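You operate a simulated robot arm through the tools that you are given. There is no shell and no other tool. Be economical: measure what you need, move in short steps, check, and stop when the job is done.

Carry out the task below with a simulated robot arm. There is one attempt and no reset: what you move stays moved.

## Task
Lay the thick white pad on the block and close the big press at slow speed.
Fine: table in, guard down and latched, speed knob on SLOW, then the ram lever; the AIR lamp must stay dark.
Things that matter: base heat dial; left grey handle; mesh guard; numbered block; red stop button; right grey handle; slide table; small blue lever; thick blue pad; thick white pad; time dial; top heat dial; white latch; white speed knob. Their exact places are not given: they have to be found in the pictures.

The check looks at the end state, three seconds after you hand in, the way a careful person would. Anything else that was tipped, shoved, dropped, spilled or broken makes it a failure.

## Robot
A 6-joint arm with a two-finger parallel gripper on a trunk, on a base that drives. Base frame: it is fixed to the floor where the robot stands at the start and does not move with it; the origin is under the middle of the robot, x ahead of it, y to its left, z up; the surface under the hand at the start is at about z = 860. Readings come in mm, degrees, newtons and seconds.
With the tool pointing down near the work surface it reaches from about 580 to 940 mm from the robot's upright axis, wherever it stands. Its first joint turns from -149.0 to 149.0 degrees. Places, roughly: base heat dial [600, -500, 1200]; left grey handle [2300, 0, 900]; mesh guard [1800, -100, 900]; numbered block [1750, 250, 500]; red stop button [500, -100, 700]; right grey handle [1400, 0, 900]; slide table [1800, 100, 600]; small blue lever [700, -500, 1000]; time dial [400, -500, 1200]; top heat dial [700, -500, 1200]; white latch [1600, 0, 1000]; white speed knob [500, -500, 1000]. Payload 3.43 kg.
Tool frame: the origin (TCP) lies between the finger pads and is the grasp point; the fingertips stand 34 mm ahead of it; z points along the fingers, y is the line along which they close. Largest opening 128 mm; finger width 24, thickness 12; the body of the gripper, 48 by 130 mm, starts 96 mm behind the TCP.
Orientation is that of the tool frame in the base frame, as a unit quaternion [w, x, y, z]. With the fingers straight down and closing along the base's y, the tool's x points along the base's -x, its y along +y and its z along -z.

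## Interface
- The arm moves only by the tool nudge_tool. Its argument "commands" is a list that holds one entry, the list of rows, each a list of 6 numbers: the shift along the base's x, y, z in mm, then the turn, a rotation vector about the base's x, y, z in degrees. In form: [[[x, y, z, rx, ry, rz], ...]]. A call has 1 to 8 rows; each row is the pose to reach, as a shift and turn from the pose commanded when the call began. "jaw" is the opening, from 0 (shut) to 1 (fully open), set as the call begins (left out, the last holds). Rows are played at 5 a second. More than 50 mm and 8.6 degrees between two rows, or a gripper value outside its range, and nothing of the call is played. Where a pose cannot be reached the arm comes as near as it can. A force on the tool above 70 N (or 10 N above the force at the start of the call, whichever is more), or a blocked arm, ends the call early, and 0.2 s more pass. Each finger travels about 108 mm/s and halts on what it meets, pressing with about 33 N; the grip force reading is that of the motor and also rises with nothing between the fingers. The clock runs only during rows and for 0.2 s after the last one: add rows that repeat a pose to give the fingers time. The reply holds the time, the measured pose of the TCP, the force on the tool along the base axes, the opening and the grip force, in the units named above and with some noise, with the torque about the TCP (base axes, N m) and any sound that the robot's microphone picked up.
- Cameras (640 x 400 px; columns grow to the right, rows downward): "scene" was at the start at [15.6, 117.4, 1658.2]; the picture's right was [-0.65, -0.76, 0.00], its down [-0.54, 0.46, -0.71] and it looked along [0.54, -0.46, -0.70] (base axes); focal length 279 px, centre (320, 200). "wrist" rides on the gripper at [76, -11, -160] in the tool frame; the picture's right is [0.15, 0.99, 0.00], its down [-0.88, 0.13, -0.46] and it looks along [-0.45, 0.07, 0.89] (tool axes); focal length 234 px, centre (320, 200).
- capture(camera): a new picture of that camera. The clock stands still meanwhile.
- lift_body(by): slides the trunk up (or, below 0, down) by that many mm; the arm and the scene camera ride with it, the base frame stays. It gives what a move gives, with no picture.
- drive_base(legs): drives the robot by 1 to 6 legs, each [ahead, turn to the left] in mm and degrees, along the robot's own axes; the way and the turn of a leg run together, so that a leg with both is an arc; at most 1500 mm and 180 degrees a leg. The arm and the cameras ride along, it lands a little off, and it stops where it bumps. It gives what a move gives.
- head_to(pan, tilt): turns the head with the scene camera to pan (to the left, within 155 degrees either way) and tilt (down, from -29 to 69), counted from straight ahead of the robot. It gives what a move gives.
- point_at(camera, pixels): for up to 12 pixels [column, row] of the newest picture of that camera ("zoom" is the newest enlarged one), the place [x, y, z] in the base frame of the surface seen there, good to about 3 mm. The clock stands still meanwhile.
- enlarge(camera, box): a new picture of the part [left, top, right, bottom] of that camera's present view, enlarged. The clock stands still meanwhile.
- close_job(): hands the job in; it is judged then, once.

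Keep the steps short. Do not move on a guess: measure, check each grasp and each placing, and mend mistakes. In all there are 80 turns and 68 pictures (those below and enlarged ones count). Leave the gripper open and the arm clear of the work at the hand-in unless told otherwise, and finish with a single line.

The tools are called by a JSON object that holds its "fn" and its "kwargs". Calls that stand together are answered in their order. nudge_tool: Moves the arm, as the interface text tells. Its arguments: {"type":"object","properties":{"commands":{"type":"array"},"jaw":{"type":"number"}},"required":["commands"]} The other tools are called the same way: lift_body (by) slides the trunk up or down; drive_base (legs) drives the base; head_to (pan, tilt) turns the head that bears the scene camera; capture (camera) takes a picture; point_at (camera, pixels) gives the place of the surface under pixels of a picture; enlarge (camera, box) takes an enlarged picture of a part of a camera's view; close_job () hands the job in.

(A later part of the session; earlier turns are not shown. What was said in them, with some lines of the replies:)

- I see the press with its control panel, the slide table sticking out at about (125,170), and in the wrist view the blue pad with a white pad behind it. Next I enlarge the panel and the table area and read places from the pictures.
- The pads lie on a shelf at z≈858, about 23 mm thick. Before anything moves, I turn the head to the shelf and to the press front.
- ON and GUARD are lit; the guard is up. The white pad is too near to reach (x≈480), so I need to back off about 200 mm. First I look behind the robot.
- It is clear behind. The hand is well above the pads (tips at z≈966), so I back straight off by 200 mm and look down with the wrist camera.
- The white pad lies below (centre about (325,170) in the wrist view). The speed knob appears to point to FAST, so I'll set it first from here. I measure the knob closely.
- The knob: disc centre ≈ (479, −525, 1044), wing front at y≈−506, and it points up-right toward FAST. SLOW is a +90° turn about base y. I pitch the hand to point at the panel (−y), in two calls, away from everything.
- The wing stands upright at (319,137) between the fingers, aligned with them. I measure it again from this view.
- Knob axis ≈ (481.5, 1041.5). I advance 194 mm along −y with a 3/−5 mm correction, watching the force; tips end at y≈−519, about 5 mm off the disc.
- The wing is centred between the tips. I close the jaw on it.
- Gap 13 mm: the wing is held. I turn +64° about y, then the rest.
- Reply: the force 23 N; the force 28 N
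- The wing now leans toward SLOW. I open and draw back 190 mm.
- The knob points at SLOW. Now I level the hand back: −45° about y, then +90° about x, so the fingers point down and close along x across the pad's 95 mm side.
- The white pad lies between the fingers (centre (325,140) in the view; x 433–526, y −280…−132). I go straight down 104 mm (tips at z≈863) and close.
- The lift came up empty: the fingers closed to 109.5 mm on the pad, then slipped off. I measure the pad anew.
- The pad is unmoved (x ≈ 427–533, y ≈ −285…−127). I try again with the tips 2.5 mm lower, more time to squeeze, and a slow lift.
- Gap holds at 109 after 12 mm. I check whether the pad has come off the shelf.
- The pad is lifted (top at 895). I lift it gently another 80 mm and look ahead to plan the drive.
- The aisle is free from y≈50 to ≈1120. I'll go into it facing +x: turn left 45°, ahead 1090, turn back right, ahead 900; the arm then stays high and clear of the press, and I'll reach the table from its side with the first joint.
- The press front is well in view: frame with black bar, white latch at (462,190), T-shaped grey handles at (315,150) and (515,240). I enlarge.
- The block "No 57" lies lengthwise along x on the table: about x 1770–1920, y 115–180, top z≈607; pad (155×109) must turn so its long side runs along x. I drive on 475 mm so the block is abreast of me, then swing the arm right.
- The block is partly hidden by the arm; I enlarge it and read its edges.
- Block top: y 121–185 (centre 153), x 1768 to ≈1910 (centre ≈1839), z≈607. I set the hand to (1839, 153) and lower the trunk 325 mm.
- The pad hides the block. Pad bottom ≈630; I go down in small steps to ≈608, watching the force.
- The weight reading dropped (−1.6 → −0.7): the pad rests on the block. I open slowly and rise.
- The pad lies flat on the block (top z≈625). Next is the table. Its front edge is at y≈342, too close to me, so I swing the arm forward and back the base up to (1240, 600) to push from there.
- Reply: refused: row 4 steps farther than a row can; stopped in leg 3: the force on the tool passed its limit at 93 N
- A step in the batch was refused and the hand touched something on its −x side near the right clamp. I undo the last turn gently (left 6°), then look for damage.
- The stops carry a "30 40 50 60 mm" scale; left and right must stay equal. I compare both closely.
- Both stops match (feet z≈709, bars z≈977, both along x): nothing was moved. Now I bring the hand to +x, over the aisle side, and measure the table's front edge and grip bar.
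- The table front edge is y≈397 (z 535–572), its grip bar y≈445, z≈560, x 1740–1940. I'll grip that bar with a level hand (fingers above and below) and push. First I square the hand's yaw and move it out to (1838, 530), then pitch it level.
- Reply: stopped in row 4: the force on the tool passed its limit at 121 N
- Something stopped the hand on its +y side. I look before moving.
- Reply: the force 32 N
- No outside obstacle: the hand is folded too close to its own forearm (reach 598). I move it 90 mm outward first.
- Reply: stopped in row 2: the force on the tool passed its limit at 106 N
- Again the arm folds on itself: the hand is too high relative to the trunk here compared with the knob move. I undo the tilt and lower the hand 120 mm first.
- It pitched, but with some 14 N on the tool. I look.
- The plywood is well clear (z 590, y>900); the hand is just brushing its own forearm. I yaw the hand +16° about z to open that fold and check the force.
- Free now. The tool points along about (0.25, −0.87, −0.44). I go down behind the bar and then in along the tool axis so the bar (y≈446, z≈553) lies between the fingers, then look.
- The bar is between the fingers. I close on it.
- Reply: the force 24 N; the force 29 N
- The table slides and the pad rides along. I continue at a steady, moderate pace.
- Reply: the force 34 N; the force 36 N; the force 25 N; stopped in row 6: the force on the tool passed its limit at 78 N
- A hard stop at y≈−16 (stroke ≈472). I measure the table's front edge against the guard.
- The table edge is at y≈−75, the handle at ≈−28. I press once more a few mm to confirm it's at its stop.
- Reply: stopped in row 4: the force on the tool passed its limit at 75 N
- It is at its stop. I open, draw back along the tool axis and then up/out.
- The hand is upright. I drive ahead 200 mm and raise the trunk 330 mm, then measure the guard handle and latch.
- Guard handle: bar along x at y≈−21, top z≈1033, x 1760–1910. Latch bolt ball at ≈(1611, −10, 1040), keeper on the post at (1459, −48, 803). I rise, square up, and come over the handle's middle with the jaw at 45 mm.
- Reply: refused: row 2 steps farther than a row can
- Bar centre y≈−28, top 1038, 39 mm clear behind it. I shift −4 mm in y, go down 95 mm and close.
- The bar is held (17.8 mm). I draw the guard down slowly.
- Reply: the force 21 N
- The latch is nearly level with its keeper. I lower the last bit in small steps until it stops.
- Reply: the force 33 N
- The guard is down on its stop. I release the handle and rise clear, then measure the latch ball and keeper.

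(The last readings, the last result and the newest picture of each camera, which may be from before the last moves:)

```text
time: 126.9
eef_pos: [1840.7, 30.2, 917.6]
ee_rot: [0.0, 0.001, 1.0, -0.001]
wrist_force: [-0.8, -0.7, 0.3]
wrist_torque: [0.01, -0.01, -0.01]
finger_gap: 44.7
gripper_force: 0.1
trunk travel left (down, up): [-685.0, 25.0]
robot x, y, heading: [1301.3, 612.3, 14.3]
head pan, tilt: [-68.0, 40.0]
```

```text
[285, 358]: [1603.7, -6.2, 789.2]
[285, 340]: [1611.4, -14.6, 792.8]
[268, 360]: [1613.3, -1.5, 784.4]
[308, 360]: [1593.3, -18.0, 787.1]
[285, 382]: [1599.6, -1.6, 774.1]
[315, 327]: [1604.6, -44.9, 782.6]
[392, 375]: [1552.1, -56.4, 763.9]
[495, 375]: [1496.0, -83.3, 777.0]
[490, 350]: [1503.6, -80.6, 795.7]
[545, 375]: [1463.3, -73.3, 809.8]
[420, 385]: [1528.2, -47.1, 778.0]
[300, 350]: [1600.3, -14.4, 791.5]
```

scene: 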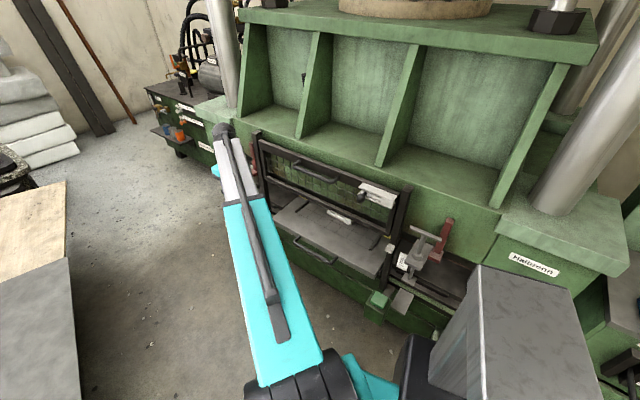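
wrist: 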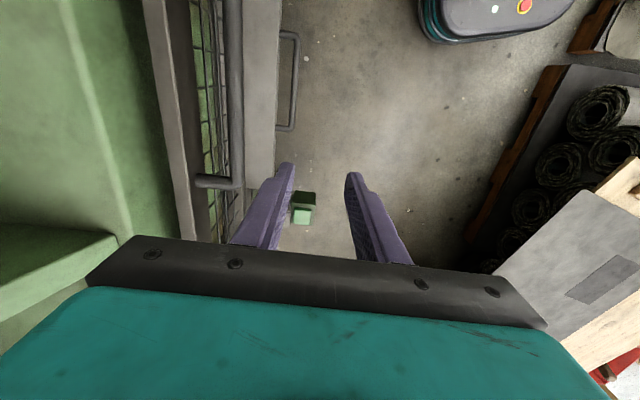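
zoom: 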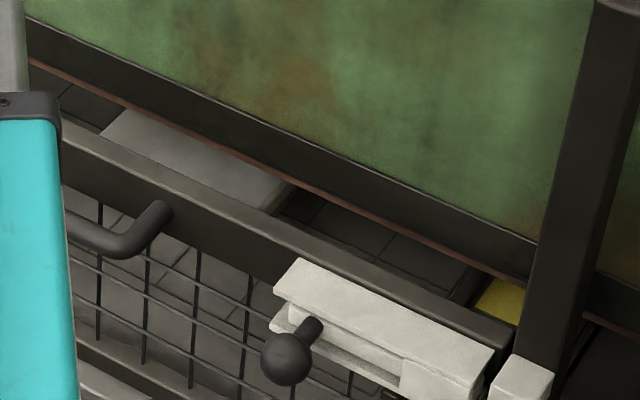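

Latch ball centre ≈(1604, −14, 780), radius ≈13; slot end near x≈1552. I bring closed fingers down on its +x side at (1642, −14).

{"fn": "nudge_tool", "kwargs": {"commands": [[[-45, 0, 0, 0, 0, 0], [-90, 0, 0, 0, 0, 0], [-135, 0, 0, 0, 0, 0], [-180, -10, 0, 0, 0, 0], [-199, -44, 0, 0, 0, 0], [-199, -44, -40, 0, 0, 0], [-199, -44, -80, 0, 0, 0], [-199, -44, -118, 0, 0, 0]]], "jaw": 0}}

{"fn": "capture", "kwargs": {"camera": "wrist"}}

```text
time: 128.7
eef_pos: [1642.5, -13.5, 797.3]
ee_rot: [0.001, 0.001, 1.0, -0.001]
wrist_force: [0.5, -0.1, 0.8]
wrist_torque: [0.01, 0.0, 0.01]
finger_gap: 0.0
gripper_force: 33.5
trunk travel left (down, up): [-685.0, 25.0]
robot x, y, heading: [1304.3, 616.9, 14.2]
head pan, tilt: [-68.0, 40.0]
```

```text
11 pictures are left
```

wrist: 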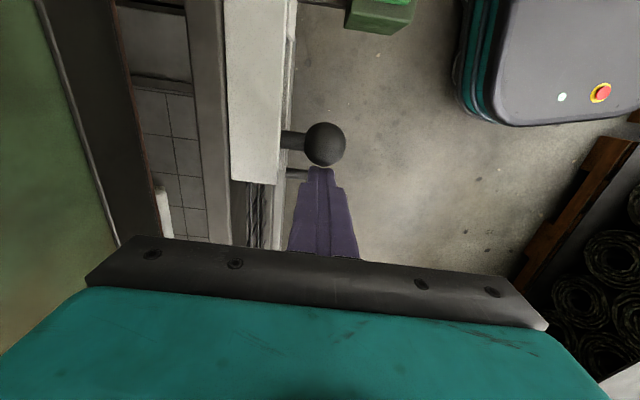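

The fingers stand right behind the ball, in line. I push −x, small steps, until it stops.

{"fn": "nudge_tool", "kwargs": {"commands": [[[-8, 0, 0, 0, 0, 0], [-16, 0, 0, 0, 0, 0], [-24, 0, 0, 0, 0, 0], [-32, 0, 0, 0, 0, 0], [-40, 0, 0, 0, 0, 0], [-48, 0, 0, 0, 0, 0], [-54, 0, 0, 0, 0, 0], [-60, 0, 0, 0, 0, 0]]]}}

{"fn": "nudge_tool", "kwargs": {"commands": [[[-4, 0, 0, 0, 0, 0], [-8, 0, 0, 0, 0, 0], [-12, 0, 0, 0, 0, 0], [-16, 0, 0, 0, 0, 0], [-20, 0, 0, 0, 0, 0], [-24, 0, 0, 0, 0, 0]]]}}

{"fn": "enlarge", "kwargs": {"camera": "scene", "box": [330, 190, 420, 260]}}

```text
time: 130.5
eef_pos: [1597.2, -13.5, 798.4]
ee_rot: [0.012, -0.003, 1.0, -0.003]
wrist_force: [68.9, -9.0, 4.5]
wrist_torque: [0.66, -1.37, 0.27]
finger_gap: 0.3
gripper_force: 32.7
trunk travel left (down, up): [-685.0, 25.0]
robot x, y, heading: [1299.2, 618.5, 14.5]
head pan, tilt: [-68.0, 40.0]
```

```text
time: 131.0
eef_pos: [1596.8, -11.9, 800.0]
ee_rot: [0.021, -0.003, 1.0, -0.002]
wrist_force: [21.6, 0.4, -1.2]
wrist_torque: [-0.2, -0.54, 0.06]
finger_gap: 0.0
gripper_force: 32.7
trunk travel left (down, up): [-685.0, 25.0]
robot x, y, heading: [1302.5, 617.4, 14.6]
head pan, tilt: [-68.0, 40.0]
stopped in row 2: the force on the tool passed its limit at 82 N (the readings are from after the stop); the commanded pose is now the measured one
```

```text
5.71 times, centred on (375, 225) of scene
```

zoom: 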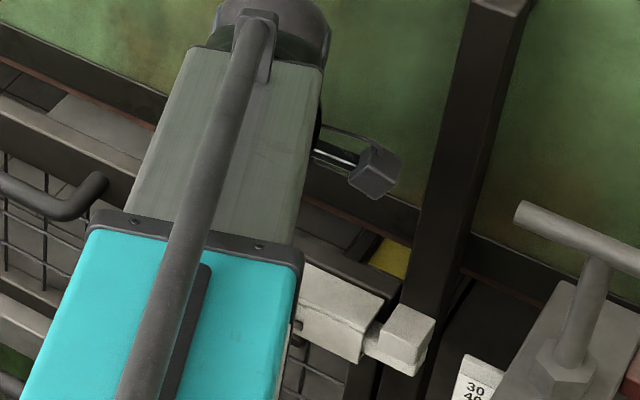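

The bolt bridges into the keeper: latched. I back off the ball, rise, and swing the arm away to the front, at safe reach, in two calls.

{"fn": "nudge_tool", "kwargs": {"commands": [[[15, 3, 0, -1, 0, 0], [25, 8, 15, -2, 0, 0], [25, 12, 60, -2.4, 0, 0], [25, 15, 105, -2.4, 0, 0], [30, 20, 150, -2.4, 0, 0], [70, 35, 160, -2.4, 0, 0], [110, 55, 160, -2.4, 0, 0], [150, 80, 160, -2.4, 0, 0]]]}}

{"fn": "nudge_tool", "kwargs": {"commands": [[[35, 35, 0, 0, 0, 0], [68, 72, 0, 0, 0, 0], [101, 109, 0, 0, 0, 0], [131, 147, 0, 0, 0, 0], [159, 187, 0, 0, 0, 0], [184, 229, 0, 0, 0, 0], [204, 273, 0, 0, 0, 0], [220, 319, 0, 0, 0, 0]]]}}

{"fn": "enlarge", "kwargs": {"camera": "scene", "box": [260, 150, 420, 260]}}

```text
time: 132.8
eef_pos: [1741.7, 67.9, 959.1]
ee_rot: [0.016, -0.002, 1.0, -0.023]
wrist_force: [0.7, -0.7, -0.3]
wrist_torque: [0.03, 0.02, 0.01]
finger_gap: 0.0
gripper_force: 32.7
trunk travel left (down, up): [-685.0, 25.0]
robot x, y, heading: [1299.1, 618.4, 14.4]
head pan, tilt: [-68.0, 40.0]
```

```text
time: 134.6
eef_pos: [1962.3, 385.1, 959.0]
ee_rot: [0.017, -0.002, 1.0, -0.023]
wrist_force: [-0.2, -0.2, 0.1]
wrist_torque: [-0.01, -0.02, -0.01]
finger_gap: 0.0
gripper_force: 33.0
trunk travel left (down, up): [-685.0, 25.0]
robot x, y, heading: [1301.6, 613.6, 14.6]
head pan, tilt: [-68.0, 40.0]
```

```text
3.64 times, centred on (340, 205) of scene
```

zoom: 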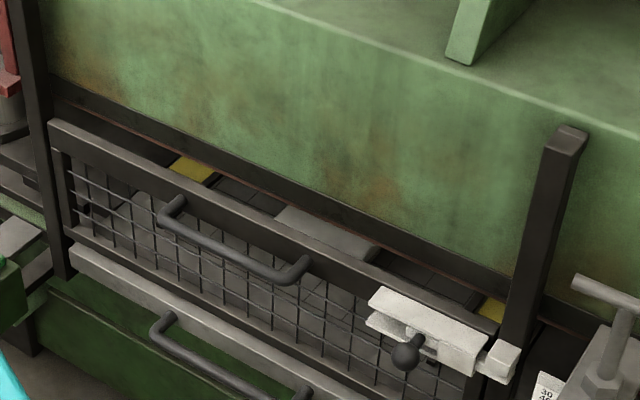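

Guard down and bolt in the keeper. Now I reverse along the aisle to the control side (arm pointing ahead, high), and look at the lamps and the ram lever.

{"fn": "drive_base", "kwargs": {"legs": [[-1250, 0]]}}

{"fn": "head_to", "kwargs": {"pan": -62, "tilt": 38}}

{"fn": "capture", "kwargs": {"camera": "scene"}}

```text
time: 141.8
eef_pos: [736.4, 70.2, 958.8]
ee_rot: [0.017, -0.004, 1.0, -0.023]
wrist_force: [0.5, -0.3, 0.2]
wrist_torque: [0.0, 0.03, 0.0]
finger_gap: 0.1
gripper_force: 33.1
trunk travel left (down, up): [-685.0, 25.0]
robot x, y, heading: [74.9, 301.4, 15.0]
head pan, tilt: [-68.0, 40.0]
```

```text
time: 142.5
eef_pos: [736.0, 70.4, 959.2]
ee_rot: [0.017, -0.003, 1.0, -0.023]
wrist_force: [0.6, -0.1, 0.3]
wrist_torque: [0.0, -0.02, -0.01]
finger_gap: 0.0
gripper_force: 33.3
trunk travel left (down, up): [-685.0, 25.0]
robot x, y, heading: [70.0, 297.4, 14.5]
head pan, tilt: [-62.0, 38.0]
```

```text
8 pictures are left
```

scene: 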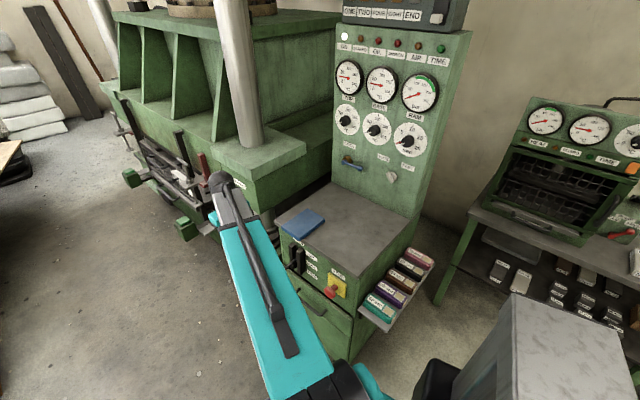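

ON is lit, GUARD has gone dark. I enlarge the lever with its labels.

{"fn": "enlarge", "kwargs": {"camera": "scene", "box": [270, 220, 360, 310]}}

{"fn": "point_at", "kwargs": {"camera": "zoom", "pixels": [[215, 180], [225, 200], [200, 230], [205, 250], [262, 190], [262, 220], [262, 240], [345, 280], [240, 210], [180, 215], [225, 225], [212, 150]]}}

```text
4.44 times, centred on (315, 265) of scene
```

zoom: 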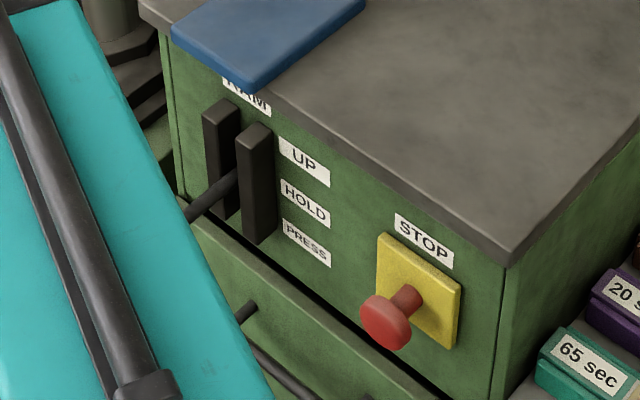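

```text
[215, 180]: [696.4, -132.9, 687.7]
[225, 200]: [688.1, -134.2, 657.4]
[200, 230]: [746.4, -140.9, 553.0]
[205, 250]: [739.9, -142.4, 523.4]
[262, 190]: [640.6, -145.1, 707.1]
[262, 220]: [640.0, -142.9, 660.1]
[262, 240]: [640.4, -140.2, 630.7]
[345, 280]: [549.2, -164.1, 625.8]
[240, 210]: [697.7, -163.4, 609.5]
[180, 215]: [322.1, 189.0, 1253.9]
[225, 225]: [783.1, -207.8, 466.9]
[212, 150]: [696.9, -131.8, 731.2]
```

The ram lever stands on HOLD (stem along y at x≈670, z≈708, ball at y≈0); PRESS is below. I bring closed fingers over the stem near the ball at (669, −18) and lower the trunk 150 mm, staying above it.

{"fn": "nudge_tool", "kwargs": {"commands": [[[-15, -20, 0, 1.3, 1, 0], [-32, -42, 0, 2.6, 1.9, 0], [-50, -66, 0, 2.6, 1.9, 0], [-67, -88, 0, 2.6, 1.9, 0], [-67, -88, 0, 2.6, 1.9, 0]]]}}

{"fn": "lift_body", "kwargs": {"by": -150}}

{"fn": "capture", "kwargs": {"camera": "wrist"}}

{"fn": "point_at", "kwargs": {"camera": "wrist", "pixels": [[330, 160], [345, 150], [300, 155], [280, 155], [360, 155]]}}

```text
time: 143.7
eef_pos: [668.0, -17.6, 958.2]
ee_rot: [0.0, -0.004, 1.0, 0.0]
wrist_force: [0.1, 0.7, 0.3]
wrist_torque: [0.06, -0.01, -0.01]
finger_gap: 0.2
gripper_force: 32.7
trunk travel left (down, up): [-685.0, 25.0]
robot x, y, heading: [74.4, 298.5, 14.7]
head pan, tilt: [-62.0, 38.0]
```

```text
time: 145.4
eef_pos: [668.1, -18.2, 809.6]
ee_rot: [0.0, -0.004, 1.0, -0.001]
wrist_force: [-0.2, 0.0, 1.1]
wrist_torque: [-0.01, -0.02, 0.0]
finger_gap: 0.1
gripper_force: 32.8
trunk travel left (down, up): [-535.0, 175.0]
robot x, y, heading: [77.1, 298.7, 14.7]
head pan, tilt: [-62.0, 38.0]
```

```text
6 pictures are left
```

wrist: 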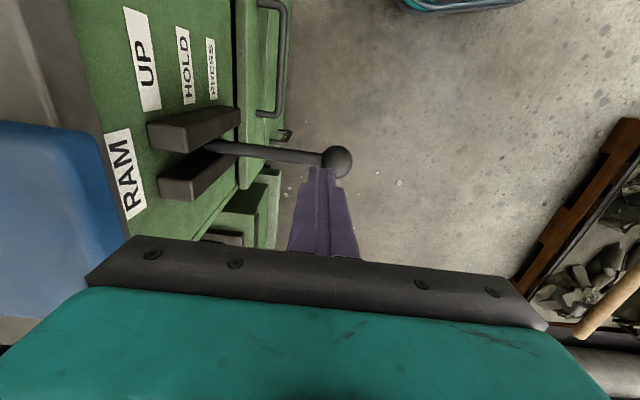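

```text
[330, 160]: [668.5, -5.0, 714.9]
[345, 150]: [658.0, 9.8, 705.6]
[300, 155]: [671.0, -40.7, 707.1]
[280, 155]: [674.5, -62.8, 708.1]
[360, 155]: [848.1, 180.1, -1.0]
```

Stem top z≈707 below the tips (now 775). I shift to x 670, y −24, go down to the stem and press on down slowly.

{"fn": "nudge_tool", "kwargs": {"commands": [[[2, -6, -25, 0, 0, 0], [2, -6, -55, 0, 0, 0], [2, -6, -66, 0, 0, 0], [2, -6, -74, 0, 0, 0], [2, -7, -82, 0, 0, 0], [2, -8, -90, 0, 0, 0], [2, -9, -98, 0, 0, 0], [2, -10, -106, 0, 0, 0]]]}}

{"fn": "enlarge", "kwargs": {"camera": "scene", "box": [250, 220, 370, 320]}}

```text
time: 147.2
eef_pos: [668.7, -28.7, 701.6]
ee_rot: [0.0, -0.005, 1.0, -0.001]
wrist_force: [-0.2, -1.2, 0.4]
wrist_torque: [-0.01, 0.02, 0.0]
finger_gap: 0.0
gripper_force: 32.8
trunk travel left (down, up): [-535.0, 175.0]
robot x, y, heading: [74.5, 297.6, 14.7]
head pan, tilt: [-62.0, 38.0]
```

```text
4.00 times, centred on (310, 270) of scene
```

zoom: 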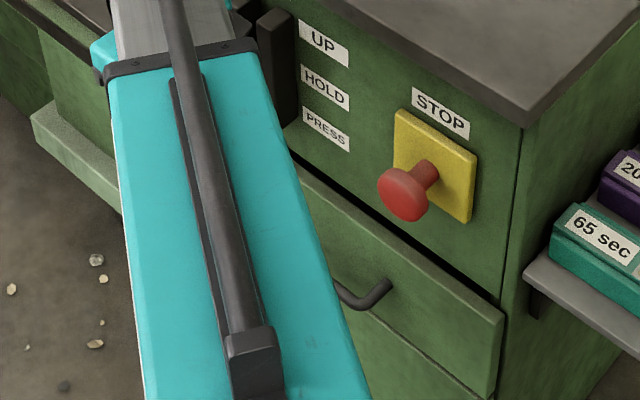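

Tips at 668 and no force now: the lever may have snapped down. I look with the wrist camera.

{"fn": "capture", "kwargs": {"camera": "wrist"}}

{"fn": "point_at", "kwargs": {"camera": "wrist", "pixels": [[325, 140], [300, 145], [280, 150], [340, 145], [260, 150], [310, 130]]}}

```text
4 pictures are left
```

wrist: 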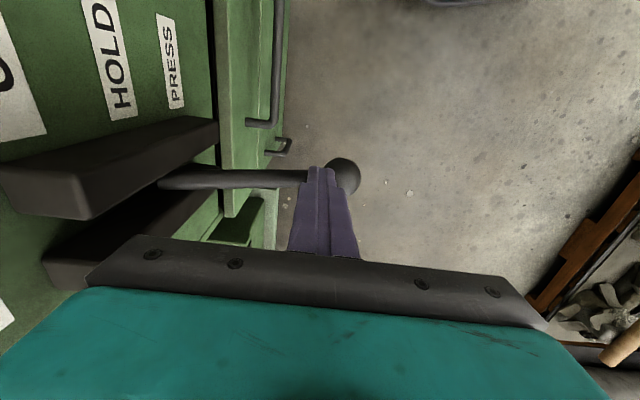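

```text
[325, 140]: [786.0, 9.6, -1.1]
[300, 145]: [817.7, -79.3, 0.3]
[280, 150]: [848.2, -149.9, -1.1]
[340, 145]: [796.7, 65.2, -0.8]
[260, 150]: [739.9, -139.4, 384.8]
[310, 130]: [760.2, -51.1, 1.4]
```

{"fn": "point_at", "kwargs": {"camera": "wrist", "pixels": [[290, 179], [260, 178], [220, 179], [180, 181], [345, 165], [352, 180]]}}

{"fn": "nudge_tool", "kwargs": {"commands": [[[0, 0, -3, 0, 0, 0], [0, -1, -7, 0, 0, 0], [0, -2, -11, 0, 0, 0], [0, -3, -15, 0, 0, 0], [0, -4, -19, 0, 0, 0], [0, -5, -23, 0, 0, 0], [0, -6, -27, 0, 0, 0], [0, -7, -31, 0, 0, 0]]]}}

```text
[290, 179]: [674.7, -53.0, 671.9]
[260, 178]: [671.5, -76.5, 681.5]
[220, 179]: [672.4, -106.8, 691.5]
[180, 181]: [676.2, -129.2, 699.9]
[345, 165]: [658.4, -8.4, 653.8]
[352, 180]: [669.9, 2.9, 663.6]
```

```text
time: 149.0
eef_pos: [669.9, -35.1, 671.5]
ee_rot: [0.001, -0.005, 1.0, -0.001]
wrist_force: [-2.1, 0.0, 5.9]
wrist_torque: [0.0, 0.0, 0.02]
finger_gap: 0.1
gripper_force: 33.3
trunk travel left (down, up): [-535.0, 175.0]
robot x, y, heading: [75.5, 300.9, 14.6]
head pan, tilt: [-62.0, 38.0]
```

The lever is following down with little resistance (6 N). I continue until it meets its stop.

{"fn": "nudge_tool", "kwargs": {"commands": [[[0, -1, -4, 0, 0, 0], [0, -2, -8, 0, 0, 0], [0, -4, -12, 0, 0, 0], [0, -6, -16, 0, 0, 0], [0, -8, -20, 0, 0, 0], [0, -10, -24, 0, 0, 0], [0, -12, -28, 0, 0, 0]]]}}

```text
time: 149.8
eef_pos: [669.0, -34.2, 672.2]
ee_rot: [0.004, -0.005, 1.0, -0.001]
wrist_force: [-9.9, 11.2, 38.7]
wrist_torque: [-0.04, 0.1, -0.05]
finger_gap: 0.0
gripper_force: 33.1
trunk travel left (down, up): [-535.0, 175.0]
robot x, y, heading: [76.9, 297.9, 14.6]
head pan, tilt: [-62.0, 38.0]
stopped in row 3: the force on the tool passed its limit at 76 N (the readings are from after the stop); the commanded pose is now the measured one
```

The lever is at its lower stop (PRESS). I hold it a moment, then look at the lamps and the press.

{"fn": "nudge_tool", "kwargs": {"commands": [[[0, 0, 1, 0, 0, 0], [0, 0, 1, 0, 0, 0], [0, 0, 1, 0, 0, 0], [0, 0, 1, 0, 0, 0], [0, 0, 1, 0, 0, 0], [0, 0, 1, 0, 0, 0], [0, 0, 1, 0, 0, 0], [0, 0, 1, 0, 0, 0]]]}}

{"fn": "nudge_tool", "kwargs": {"commands": [[[0, 3, 15, 0, 0, 0], [0, 6, 45, 0, 0, 0], [0, 10, 90, 0, 0, 0], [0, 20, 130, 0, 0, 0], [0, 40, 160, 0, 0, 0], [0, 70, 180, 0, 0, 0], [20, 100, 200, 0, 0, 0], [40, 120, 220, 0, 0, 0]]]}}

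{"fn": "capture", "kwargs": {"camera": "scene"}}

```text
time: 151.6
eef_pos: [671.2, -34.7, 669.8]
ee_rot: [0.004, -0.006, 1.0, -0.001]
wrist_force: [-6.0, 22.3, 51.3]
wrist_torque: [0.22, -0.02, 0.05]
finger_gap: 0.0
gripper_force: 33.2
trunk travel left (down, up): [-535.0, 175.0]
robot x, y, heading: [74.6, 298.1, 14.5]
head pan, tilt: [-62.0, 38.0]
```

```text
time: 153.3
eef_pos: [712.2, 82.3, 887.7]
ee_rot: [0.003, -0.005, 1.0, -0.001]
wrist_force: [0.4, 0.0, -0.6]
wrist_torque: [0.01, -0.03, 0.0]
finger_gap: 0.0
gripper_force: 32.6
trunk travel left (down, up): [-535.0, 175.0]
robot x, y, heading: [72.7, 300.1, 14.5]
head pan, tilt: [-62.0, 38.0]
```

```text
3 pictures are left
```

scene: 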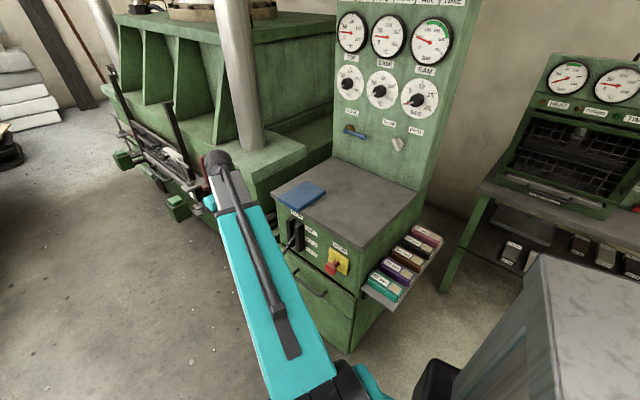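

The RAM gauge needle has risen and the beam looks lower. I open the gripper, let some seconds pass with the arm clear, and then tilt up to read the lamps.

{"fn": "nudge_tool", "kwargs": {"commands": [[[0, 10, 20, 0, 0, 0], [0, 20, 40, 0, 0, 0], [0, 20, 40, 0, 0, 0], [0, 20, 40, 0, 0, 0], [0, 20, 40, 0, 0, 0], [0, 20, 40, 0, 0, 0], [0, 20, 40, 0, 0, 0], [0, 20, 40, 0, 0, 0]]], "jaw": 0.8}}

{"fn": "nudge_tool", "kwargs": {"commands": [[[0, 0, 0, 0, 0, 0], [0, 0, 0, 0, 0, 0], [0, 0, 0, 0, 0, 0], [0, 0, 0, 0, 0, 0], [0, 0, 0, 0, 0, 0], [0, 0, 0, 0, 0, 0], [0, 0, 0, 0, 0, 0], [0, 0, 0, 0, 0, 0]]]}}

{"fn": "head_to", "kwargs": {"pan": -55, "tilt": 26}}

{"fn": "enlarge", "kwargs": {"camera": "scene", "box": [240, 90, 500, 290]}}

```text
time: 155.2
eef_pos: [711.8, 101.8, 926.2]
ee_rot: [0.003, -0.005, 1.0, -0.001]
wrist_force: [-1.0, 0.4, 0.7]
wrist_torque: [0.0, 0.01, -0.02]
finger_gap: 102.5
gripper_force: 0.2
trunk travel left (down, up): [-535.0, 175.0]
robot x, y, heading: [72.7, 301.0, 14.6]
head pan, tilt: [-62.0, 38.0]
```

```text
time: 156.9
eef_pos: [713.3, 103.2, 925.5]
ee_rot: [0.003, -0.004, 1.0, -0.001]
wrist_force: [-0.4, 0.1, -0.3]
wrist_torque: [-0.03, -0.02, -0.01]
finger_gap: 102.6
gripper_force: 0.1
trunk travel left (down, up): [-535.0, 175.0]
robot x, y, heading: [75.4, 300.3, 14.8]
head pan, tilt: [-62.0, 38.0]
```

```text
time: 157.7
eef_pos: [711.1, 102.5, 926.8]
ee_rot: [0.002, -0.004, 1.0, -0.002]
wrist_force: [0.1, 0.6, 0.1]
wrist_torque: [0.0, -0.01, -0.02]
finger_gap: 102.3
gripper_force: 0.1
trunk travel left (down, up): [-535.0, 175.0]
robot x, y, heading: [72.1, 297.8, 14.6]
head pan, tilt: [-55.0, 26.0]
```

```text
2.00 times, centred on (370, 190) of scene
```

zoom: 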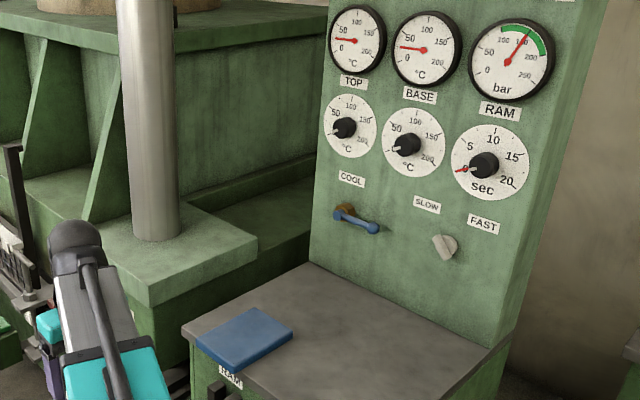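

RAM pressure is in the green band and the knob is on SLOW. I look at the lamps just above.

{"fn": "enlarge", "kwargs": {"camera": "scene", "box": [340, 30, 500, 130]}}

```text
4.00 times, centred on (420, 80) of scene
```

zoom: 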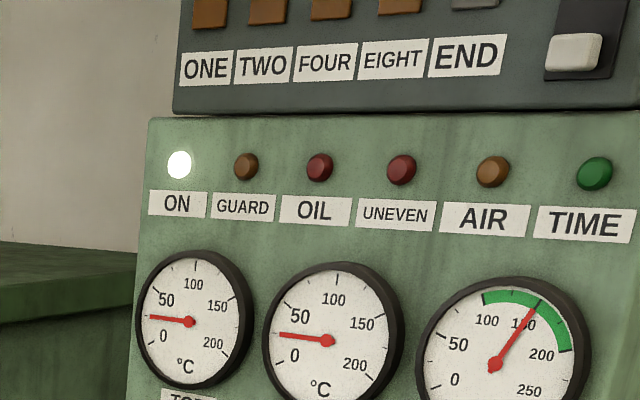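

Only ON is lit. AIR, UNEVEN and GUARD are dark, and the RAM needle is in the green at about 150 bar. The arm is clear and the gripper is open, so I hand in.

{"fn": "close_job", "kwargs": {}}

```text
The job is handed in.
```

The white pad is on block No 57 and the press is closed at SLOW, with the table in, the guard latched, RAM at about 150 bar and the AIR lamp dark; the hand bumped the press once near the right grey handle, but both handles still measured the same afterwards.
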